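You operate a simulated robot arm through the tools that you are given. There is no shell and no other tool. Be economical: measure what you need, move in short steps, check, and stop when the job is done.

Carry out the task below with a simulated robot arm. There is one attempt and no reset: what you move stays moved.

TASK
Put the strap reel on the flat end of the bench away on the top of the trolley.
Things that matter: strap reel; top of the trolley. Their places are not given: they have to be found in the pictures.

It is judged by the outcome, as a careful person would: the job done as asked, and still so three seconds after it is handed in. It fails if anything else is knocked over, pushed out of place, dropped, spilled or broken.

THE ROBOT
A 6-joint arm with a two-finger parallel gripper, fixed in place. Base frame: the origin is at the foot of the arm, x ahead of it, y to its left, z up; the work surface is at about z = 920. Lengths are in mm, angles in degrees, forces in N, time in s.
With the tool pointing down near the work surface it reaches from about 220 to 620 mm from the base axis. Its first joint turns from -66.0 to 66.0 degrees. Payload 2.7 kg.
Tool frame: the origin (TCP) lies between the finger pads and is the grasp point; the fingertips stand 23 mm ahead of it; z points along the fingers, y is the line along which they close. The gripper opens to 94 mm. The fingers are 38 mm wide and 10 mm thick; the gripper's body (54 by 96 mm) begins 39 mm behind the TCP.
Orientation is that of the tool frame in the base frame, as a unit quaternion [x, y, z, w]. With the fingers straight down and closing along the base's y, the tool's x points along the base's -x, its y along +y and its z along -z.

THE INTERFACE
- The arm moves only by the tool move_arm. Its argument "increments" is a list of rows, each an object of numbers (a shift or turn left out is 0, a gripper value left out holds the last): "x", "y", "z": the shift along the tool's x, y, z in mm; "wx", "wy", "wz": the turn, a rotation vector about the tool's x, y, z in degrees; "gripper": the opening in per cent of the stroke, from 0 (shut) to 100 (fully open). In form: [{"x": .., "y": .., "z": .., "wx": .., "wy": .., "wz": .., "gripper": ..}, ...]. A call has 1 to 20 rows; each row is the pose to reach, as a shift and turn from the pose commanded when the call began, along the tool's axes at that moment. A row lasts 0.2 s, in which the tool goes at most 50 mm and 8.6 degrees; a call with a longer step from one row to the next is refused whole, and so is a gripper value outside its range. A pose out of reach is approached as far as the arm can. The call stops where the force on the tool passes 40 N (or 10 N more than at its start, if that is more) or the arm is blocked; 0.2 s more then pass. The fingers move at their own pace (about 45 mm/s each) and stop on an object; they squeeze with about 26 N. The grip force told is the motor's: it shows also when the fingers shut on nothing. Time passes only in rows, and 0.2 s behind the last, so rows that repeat a pose let the fingers close. It gives the time, the measured TCP pose, the force on the tool (base axes), the opening and the grip force at its end, in the units of the frame above (readings bear some noise), and new pictures: "views" is both (left out), scene, wrist or none.
- Cameras (640 x 400 px; columns grow to the right, rows downward): "scene" is fixed at [75.4, -434.4, 1401.7]; the picture's right is [0.76, -0.65, 0.00], its down [-0.39, -0.45, -0.80] and it looks along [0.52, 0.61, -0.60] (base axes); focal length 257 px, centre (320, 200). "wrist" rides on the gripper at [-39, 0, -44] in the tool frame; the picture's right is [0.00, -1.00, 0.00], its down [0.97, 0.00, -0.24] and it looks along [0.24, 0.00, 0.97] (tool axes); focal length 218 px, centre (320, 200).
- locate(camera, pixels): for up to 12 pixels [column, row] of the newest picture of that camera ("zoom" is the newest enlarged one), the place [x, y, z] in the base frame of the surface seen there, good to about 2 mm. No time passes.
- enlarge(camera, box): a new picture of the part [left, top, right, bottom] of that camera's present view, enlarged. No time passes.
- sign_off(): hands the job in; it is judged then, once.

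Work in short steps. Measure before you move; look again where a grasp or a placing could have gone wrong, and mend it. You have 60 turns and 120 pictures in all, the two below and enlarged ones among them. Open the gripper and draw the arm clear of the work before you hand the job in, unless the task says otherwise; then end with one line.

The tools are called by a JSON object that holds its "name" and its "arguments". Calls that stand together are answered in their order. move_arm: Moves the arm, as the interface text tells. Its arguments: {"type":"object","properties":{"increments":{"type":"array","items":{"type":"object","properties":{"x":{"type":"number"},"y":{"type":"number"},"z":{"type":"number"},"wx":{"type":"number"},"wy":{"type":"number"},"wz":{"type":"number"},"gripper":{"type":"number"}}}},"views":{"type":"string","enum":["both","scene","wrist","none"]}},"required":["increments"]} The other tools are called the same way: locate (camera, pixels) gives the place of the surface under pixels of a picture; enlarge (camera, box) takes an enlarged picture of a part of a camera's view; sign_off () hands the job in.

At the start:

```text
time_s: 0.0
position: [433.1, 9.3, 1182.2]
tcp_rot: [0.001, 1.0, 0.001, 0.0]
force: [0.0, 1.3, -0.4]
grip_width: 94.3
grip_force: 0.1
```

scene: 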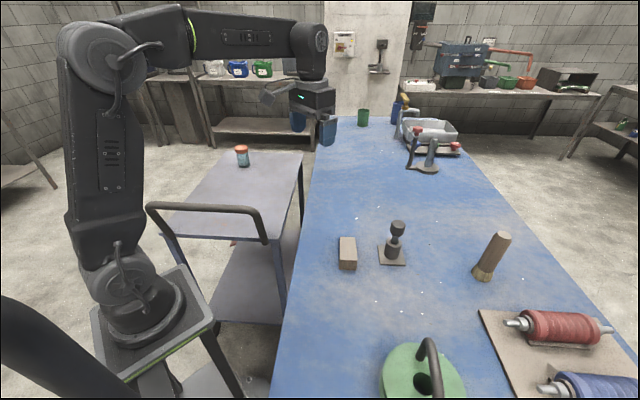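
wrist: 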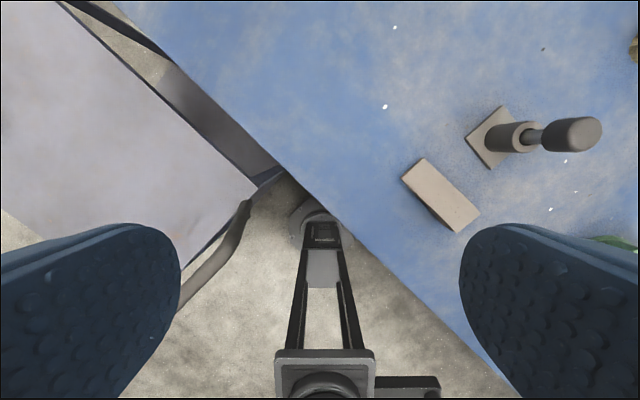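

The pictures show a green disc with a handle (425,375), red and blue spools on a board (560,330), and a trolley to the left. I'll enlarge both areas to identify the strap reel.

{"name": "enlarge", "arguments": {"camera": "scene", "box": [320, 200, 640, 400]}}

{"name": "enlarge", "arguments": {"camera": "scene", "box": [300, 70, 480, 190]}}

{"name": "locate", "arguments": {"camera": "scene", "pixels": [[242, 148], [210, 220], [290, 160], [225, 160], [195, 185], [240, 190], [270, 200], [405, 375], [432, 342], [560, 325], [347, 240], [430, 390]]}}

```text
2.00 times, centred on (480, 300) of scene
```

zoom: 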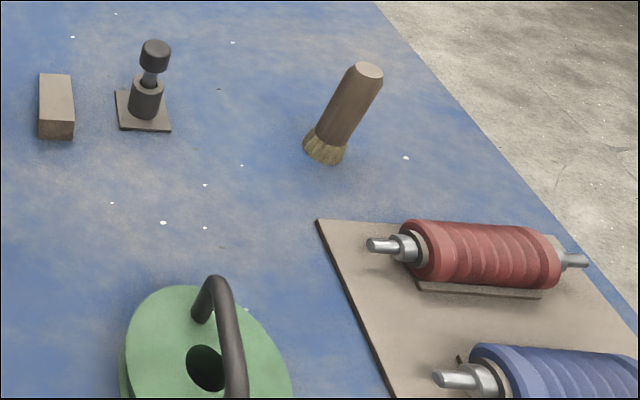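

```text
3.33 times, centred on (390, 130) of scene
```

zoom: 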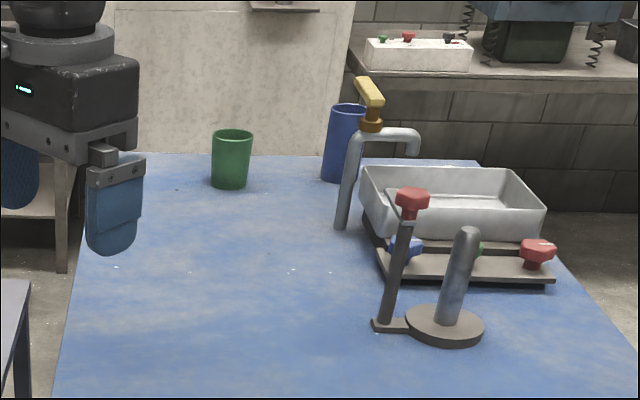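

```text
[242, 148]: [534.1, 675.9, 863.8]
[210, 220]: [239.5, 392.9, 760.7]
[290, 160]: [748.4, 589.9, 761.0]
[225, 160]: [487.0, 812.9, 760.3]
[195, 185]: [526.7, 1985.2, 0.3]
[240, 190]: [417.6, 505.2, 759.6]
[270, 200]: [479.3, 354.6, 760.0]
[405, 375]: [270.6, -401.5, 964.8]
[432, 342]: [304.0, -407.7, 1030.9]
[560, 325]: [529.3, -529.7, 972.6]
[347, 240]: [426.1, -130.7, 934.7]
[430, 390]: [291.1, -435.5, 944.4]
```

The green disc with a handle near (285,-430) looks like a reel. I'll move above it at the same height to see it with the wrist camera.

{"name": "move_arm", "arguments": {"increments": [{"x": 12, "y": -42}, {"x": 24, "y": -84}, {"x": 36, "y": -126}, {"x": 48, "y": -168}, {"x": 60, "y": -210}, {"x": 72, "y": -252}, {"x": 84, "y": -294}, {"x": 96, "y": -336}, {"x": 108, "y": -378}, {"x": 120, "y": -410}, {"x": 130, "y": -420, "z": -30}]}}

```text
time_s: 2.4
position: [300.9, -410.9, 1210.3]
tcp_rot: [0.001, 1.0, -0.001, 0.0]
force: [0.1, 0.2, -0.3]
grip_width: 93.9
grip_force: 0.0
```

scene: 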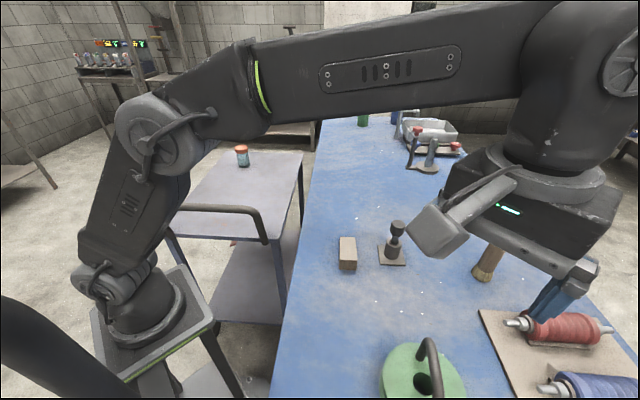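
wrist: 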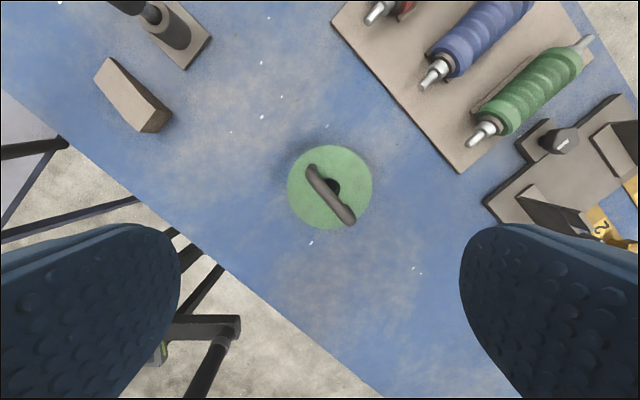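

I'll zoom in on the green disc and on the other items at the right edge.

{"name": "enlarge", "arguments": {"camera": "wrist", "box": [260, 130, 400, 240]}}

{"name": "enlarge", "arguments": {"camera": "wrist", "box": [440, 60, 640, 250]}}

{"name": "locate", "arguments": {"camera": "wrist", "pixels": [[313, 172], [331, 194], [350, 218], [290, 188], [370, 188], [330, 148], [328, 226], [322, 183], [342, 207], [308, 166], [400, 250], [130, 200]]}}

```text
3.64 times, centred on (330, 185) of wrist
```

zoom: 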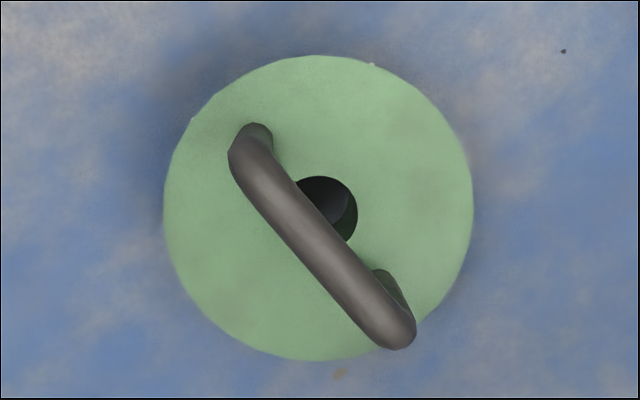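

```text
2.11 times, centred on (540, 155) of wrist
```

zoom: 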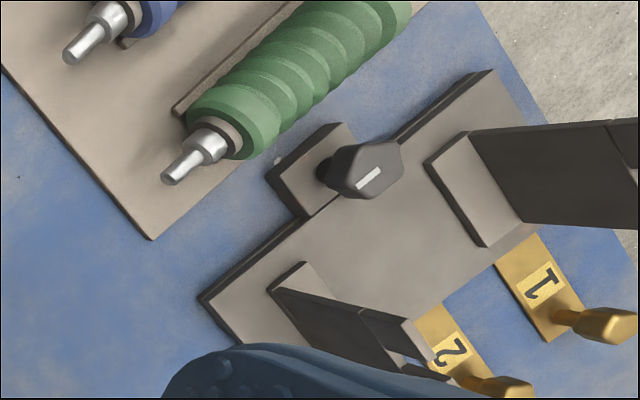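

```text
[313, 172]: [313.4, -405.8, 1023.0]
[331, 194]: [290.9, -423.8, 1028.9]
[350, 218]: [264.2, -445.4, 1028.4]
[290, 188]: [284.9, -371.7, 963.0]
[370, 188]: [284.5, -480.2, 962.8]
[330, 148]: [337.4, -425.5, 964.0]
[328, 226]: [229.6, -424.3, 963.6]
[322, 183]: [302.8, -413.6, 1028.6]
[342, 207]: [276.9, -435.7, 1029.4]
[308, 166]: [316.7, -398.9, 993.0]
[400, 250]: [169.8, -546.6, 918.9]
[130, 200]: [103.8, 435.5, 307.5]
```

The green disc is the strap reel: centre about (284,-426), 113 mm across and 45 mm thick. Its handle bar is centred near (289,-425), top at z 1030, running about 39° from x. I'll turn to close across the bar and centre over it.

{"name": "move_arm", "arguments": {"increments": [{"x": 3, "y": -3, "wz": -7.8}, {"x": 6, "y": -6, "wz": -15.6}, {"x": 9, "y": -9, "wz": -23.4}, {"x": 12, "y": -12, "wz": -31.2}, {"x": 12, "y": -14, "wz": -39}, {"x": 12, "y": -14, "z": 40, "wz": -39}, {"x": 12, "y": -14, "z": 80, "wz": -39}, {"x": 12, "y": -14, "z": 100, "wz": -39}]}}

```text
time_s: 4.2
position: [290.3, -425.9, 1110.9]
tcp_rot: [-0.334, 0.943, 0.0, 0.0]
force: [-0.2, -0.1, -0.2]
grip_width: 94.3
grip_force: 0.1
```

scene: 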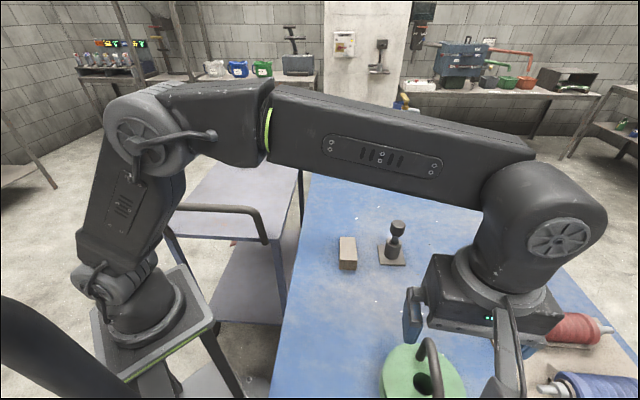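
wrist: 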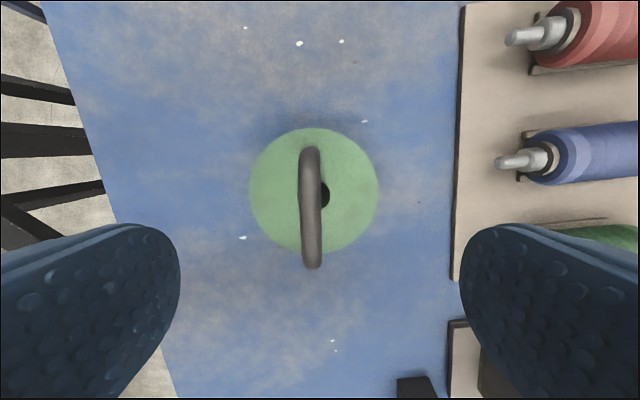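

The bar is upright in the wrist view at column 311, slightly off centre. I'll measure it.

{"name": "locate", "arguments": {"camera": "wrist", "pixels": [[310, 152], [311, 205], [312, 260], [311, 180], [311, 235], [301, 205], [321, 215], [345, 150]]}}

```text
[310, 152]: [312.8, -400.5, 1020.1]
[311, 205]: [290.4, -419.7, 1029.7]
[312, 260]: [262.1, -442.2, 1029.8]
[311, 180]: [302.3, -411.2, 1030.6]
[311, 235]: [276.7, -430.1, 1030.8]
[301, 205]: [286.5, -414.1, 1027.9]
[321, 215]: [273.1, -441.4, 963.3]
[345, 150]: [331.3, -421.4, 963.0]
```

The bar is 5 mm toward tool +y. I'll shift, descend so the TCP is at z≈1020, and close.

{"name": "move_arm", "arguments": {"increments": [{"y": 5, "z": 30}, {"y": 5, "z": 60}, {"y": 5, "z": 80}, {"y": 5, "z": 91}, {"y": 5, "z": 91, "gripper": 60}, {"y": 5, "z": 91, "gripper": 30}, {"y": 5, "z": 91, "gripper": 0}, {"y": 5, "z": 91}, {"y": 5, "z": 91}, {"y": 5, "z": 91}, {"y": 5, "z": 91}]}}

```text
time_s: 6.6
position: [286.9, -420.7, 1021.4]
tcp_rot: [-0.333, 0.943, 0.0, 0.001]
force: [-0.8, 0.5, 1.6]
grip_width: 15.4
grip_force: 26.0
```

scene: 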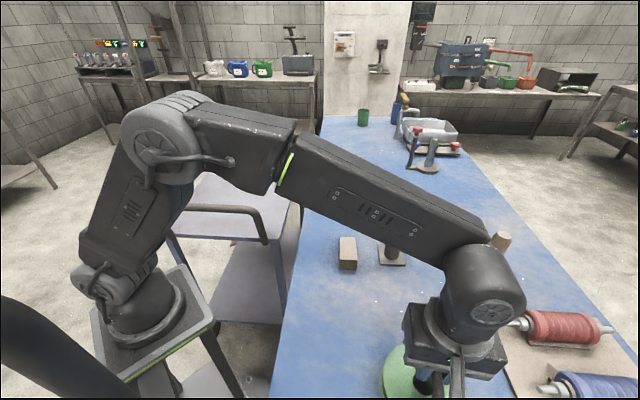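
wrist: 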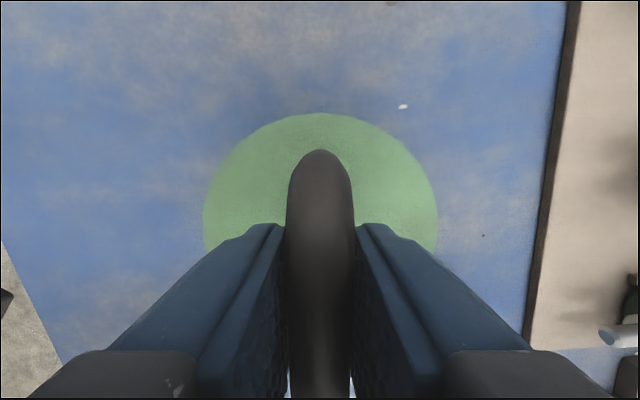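

Gripped (15.4 mm, 26 N). I'll lift gently and check.

{"name": "move_arm", "arguments": {"increments": [{"z": -5}, {"z": -15}, {"z": -30}, {"z": -50}, {"z": -70}, {"z": -90}, {"z": -90}]}}

```text
time_s: 8.2
position: [285.6, -421.2, 1111.2]
tcp_rot: [-0.333, 0.943, 0.001, 0.0]
force: [-0.9, 0.7, -4.4]
grip_width: 15.5
grip_force: 26.0
```

scene: 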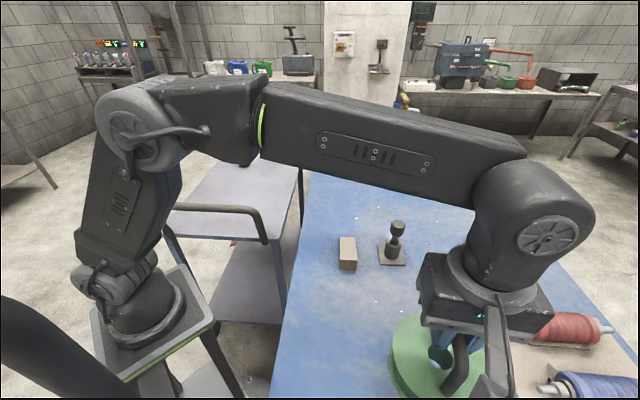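
wrist: 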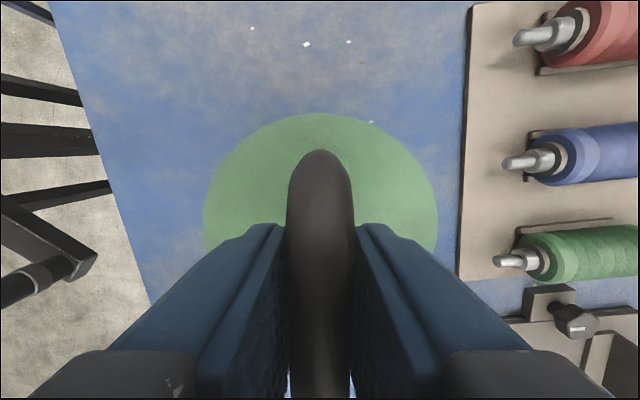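

Held securely. Now I'll measure the trolley top, its handle, and the bottle on it.

{"name": "locate", "arguments": {"camera": "scene", "pixels": [[180, 207], [220, 209], [256, 213], [266, 240], [170, 232], [255, 238], [301, 157], [285, 215], [200, 200], [225, 195], [265, 190], [245, 225]]}}

{"name": "enlarge", "arguments": {"camera": "scene", "box": [140, 130, 320, 260]}}

```text
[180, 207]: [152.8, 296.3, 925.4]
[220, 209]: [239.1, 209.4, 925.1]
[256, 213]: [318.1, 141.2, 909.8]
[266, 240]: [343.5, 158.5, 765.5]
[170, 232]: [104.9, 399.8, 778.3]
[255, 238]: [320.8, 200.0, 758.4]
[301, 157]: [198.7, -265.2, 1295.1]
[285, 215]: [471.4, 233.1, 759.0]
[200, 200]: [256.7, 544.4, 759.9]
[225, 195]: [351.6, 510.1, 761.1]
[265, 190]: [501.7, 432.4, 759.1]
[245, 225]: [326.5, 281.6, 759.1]
```

```text
3.08 times, centred on (230, 195) of scene
```

zoom: 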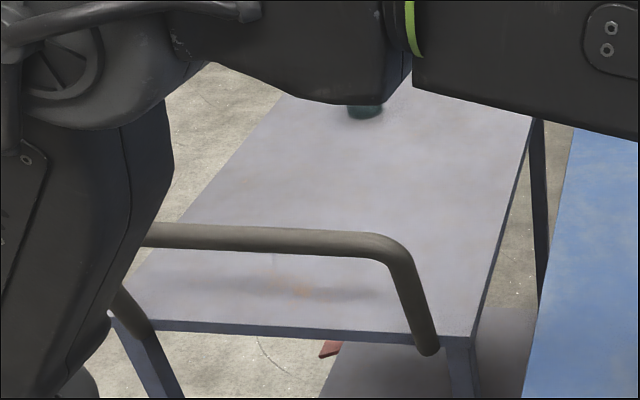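

The trolley top is at z 760, running away from its front rail (rail top z 925, along x+y≈450). The bottle stands far off at (534,676). I'll set the reel down near (350,385). First I lift and carry at z≈1180, part way.

{"name": "move_arm", "arguments": {"increments": [{"z": -25}, {"z": -50}, {"z": -75}, {"x": -28, "y": 12, "z": -75}, {"x": -56, "y": 24, "z": -75}, {"x": -85, "y": 36, "z": -75}, {"x": -113, "y": 48, "z": -75}, {"x": -141, "y": 60, "z": -75}, {"x": -169, "y": 72, "z": -75}, {"x": -198, "y": 84, "z": -75}, {"x": -226, "y": 96, "z": -75}, {"x": -254, "y": 108, "z": -75}, {"x": -282, "y": 120, "z": -75}, {"x": -308, "y": 152, "z": -75}, {"x": -334, "y": 185, "z": -75}, {"x": -360, "y": 217, "z": -75}, {"x": -387, "y": 249, "z": -75}, {"x": -413, "y": 282, "z": -75}, {"x": -440, "y": 314, "z": -75}]}}

```text
time_s: 12.2
position: [429.4, 99.5, 1188.0]
tcp_rot: [-0.333, 0.943, -0.001, -0.001]
force: [0.2, 0.0, -4.8]
grip_width: 15.6
grip_force: 26.0
```

scene: 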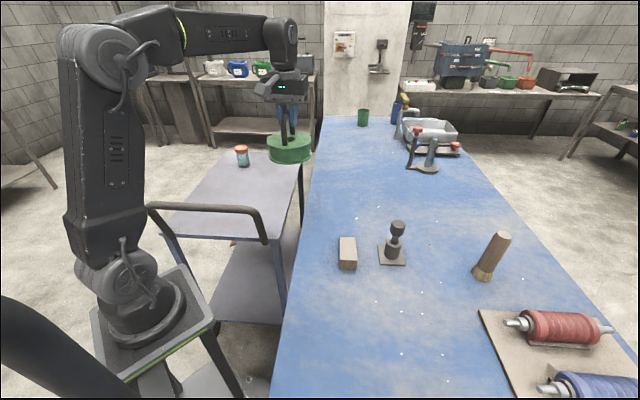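
wrist: 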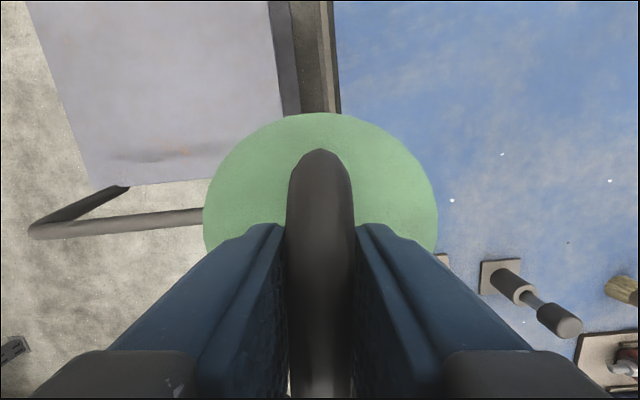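

Steady carry. I'll confirm the trolley top's edges from here.

{"name": "locate", "arguments": {"camera": "wrist", "pixels": [[98, 180], [215, 170], [277, 105], [40, 20], [262, 10], [45, 228], [120, 222], [150, 90]]}}

{"name": "locate", "arguments": {"camera": "scene", "pixels": [[166, 222], [156, 205], [262, 240], [299, 165], [228, 152], [242, 162], [200, 207], [250, 207]]}}

```text
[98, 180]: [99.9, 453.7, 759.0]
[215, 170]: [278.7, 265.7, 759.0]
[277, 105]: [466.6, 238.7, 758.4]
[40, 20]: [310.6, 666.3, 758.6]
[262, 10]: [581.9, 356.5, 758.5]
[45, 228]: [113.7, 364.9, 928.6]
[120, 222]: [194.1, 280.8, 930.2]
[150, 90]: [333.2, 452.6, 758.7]
```

```text
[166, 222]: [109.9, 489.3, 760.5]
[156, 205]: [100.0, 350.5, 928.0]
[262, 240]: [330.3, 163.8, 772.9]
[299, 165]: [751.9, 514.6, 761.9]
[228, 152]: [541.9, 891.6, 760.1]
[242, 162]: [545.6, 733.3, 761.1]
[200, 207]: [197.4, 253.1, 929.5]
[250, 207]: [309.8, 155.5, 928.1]
```

The edges confirm (352,398) is near the middle of the top, well clear of the rail and bottle. I'll move over it and begin descending to z≈930.

{"name": "move_arm", "arguments": {"increments": [{"x": -13, "y": 28}, {"x": -26, "y": 56}, {"x": -38, "y": 84}, {"x": -51, "y": 112}, {"x": -64, "y": 140}, {"x": -77, "y": 168}, {"x": -89, "y": 196}, {"x": -102, "y": 224}, {"x": -115, "y": 252}, {"x": -128, "y": 280}, {"x": -128, "y": 280, "z": 30}, {"x": -128, "y": 280, "z": 65}, {"x": -128, "y": 280, "z": 100}, {"x": -128, "y": 280, "z": 135}, {"x": -128, "y": 280, "z": 170}, {"x": -128, "y": 280, "z": 205}, {"x": -128, "y": 280, "z": 235}, {"x": -128, "y": 280, "z": 258}]}}

```text
time_s: 16.0
position: [355.2, 397.9, 927.7]
tcp_rot: [-0.333, 0.943, 0.0, 0.0]
force: [-0.2, -0.4, -4.3]
grip_width: 15.6
grip_force: 25.5
```

scene: 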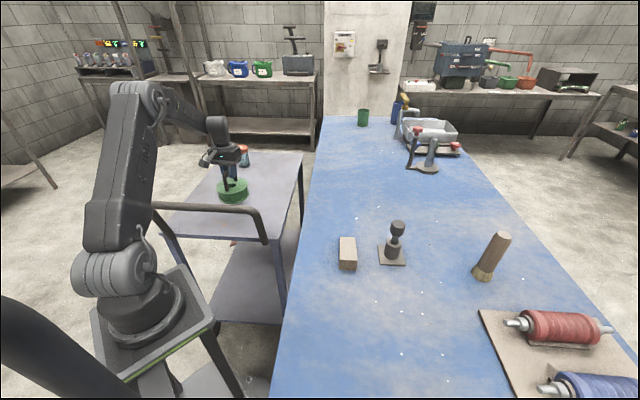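
wrist: 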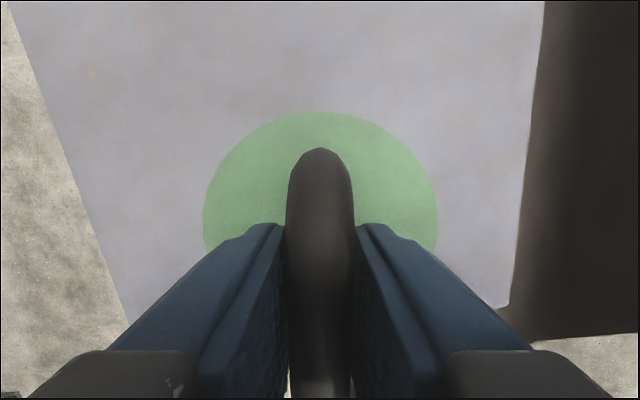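

Clear below; the reel needs about 67 mm more. I'll descend slowly to just above contact.

{"name": "move_arm", "arguments": {"increments": [{"z": 20}, {"z": 40}, {"z": 52}, {"z": 58}, {"z": 61}, {"z": 63}, {"z": 65}, {"z": 65}]}}

```text
time_s: 17.8
position: [356.9, 396.8, 862.8]
tcp_rot: [-0.333, 0.943, 0.0, 0.0]
force: [-0.5, 0.2, -4.8]
grip_width: 15.5
grip_force: 25.9
```

scene: 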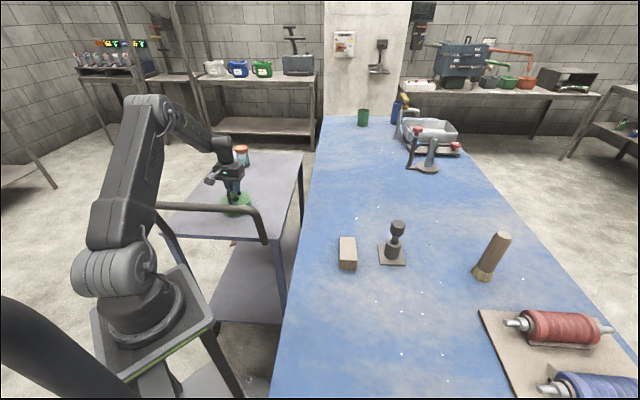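
wrist: 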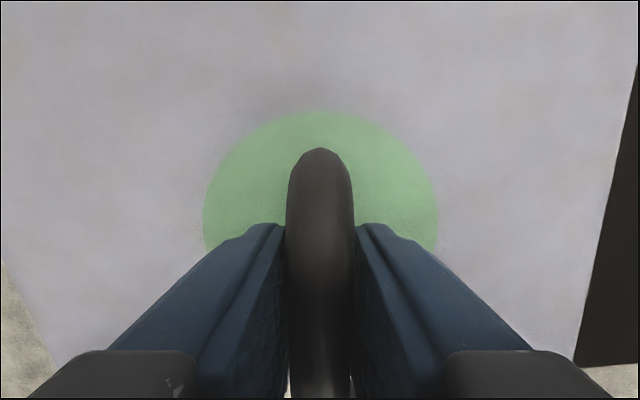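

Still carrying the full weight (-4.8 N), so not yet touching. I'll go down in 1 mm steps until the force changes.

{"name": "move_arm", "arguments": {"increments": [{"z": 1}, {"z": 2}, {"z": 2}], "views": "none"}}

```text
time_s: 18.6
position: [356.0, 397.8, 859.9]
tcp_rot: [-0.333, 0.943, 0.0, 0.0]
force: [0.0, 0.5, -4.3]
grip_width: 15.4
grip_force: 26.1
```

{"name": "move_arm", "arguments": {"increments": [{"z": 1}, {"z": 2}, {"z": 2}], "views": "none"}}

```text
time_s: 19.4
position: [355.0, 398.4, 859.7]
tcp_rot: [-0.334, 0.943, 0.0, 0.002]
force: [-3.1, -5.6, 15.6]
grip_width: 15.6
grip_force: 25.8
```

Contact now (force +15.6 N). I'll ease up 1 mm and open the fingers.

{"name": "move_arm", "arguments": {"increments": [{"z": -1}, {"z": -1, "gripper": 15}, {"z": -1, "gripper": 30}, {"z": -1, "gripper": 60}, {"z": -1, "gripper": 60}, {"z": -1, "gripper": 60}]}}

```text
time_s: 20.8
position: [355.3, 397.2, 859.3]
tcp_rot: [-0.333, 0.943, 0.001, 0.0]
force: [-0.4, 0.0, 0.1]
grip_width: 56.5
grip_force: 0.1
```

scene: 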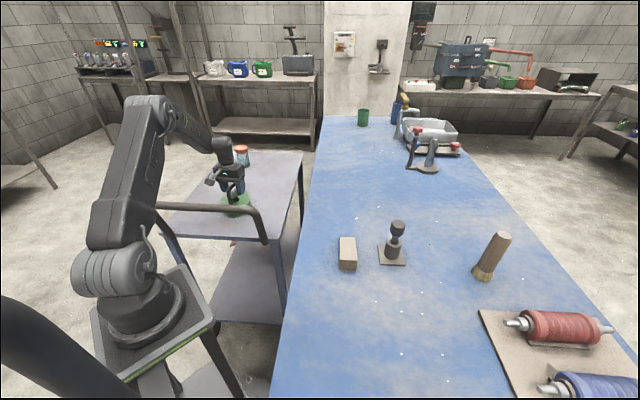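
wrist: 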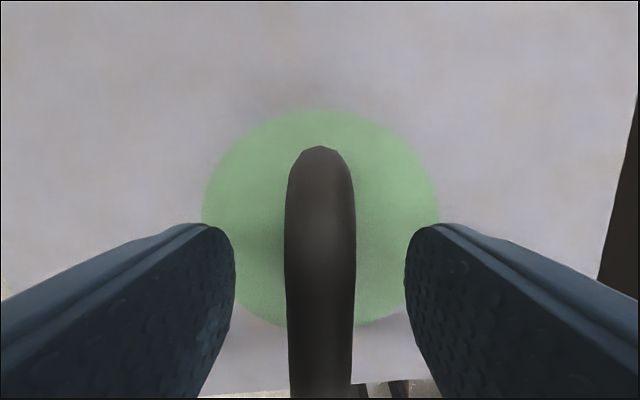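

Released, and the reel stands flat. I'll rise straight up, well clear, and look.

{"name": "move_arm", "arguments": {"increments": [{"z": -20}, {"z": -50}, {"z": -90}, {"z": -130}, {"z": -170}, {"z": -210}, {"z": -250}, {"z": -290}, {"z": -290}]}}

```text
time_s: 22.8
position: [354.7, 397.4, 1148.7]
tcp_rot: [-0.334, 0.943, 0.0, 0.0]
force: [-0.9, -1.0, 0.4]
grip_width: 56.5
grip_force: 0.0
```

scene: 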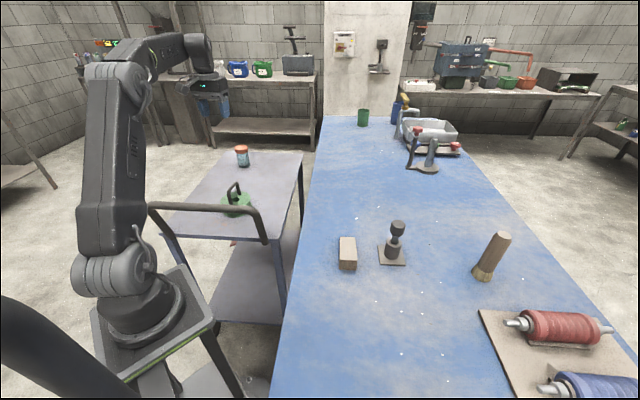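
wrist: 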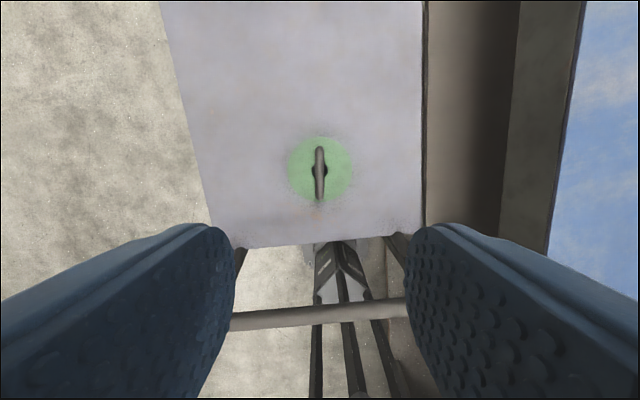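

The reel stands flat on the trolley top, nothing else has moved, and the arm is clear. I'm handing it in.

{"name": "sign_off", "arguments": {}}

```text
The job is handed in.
```

The green strap reel now stands flat near the middle of the trolley top. The gripper is open, the arm is clear, and the last pictures show nothing else disturbed.
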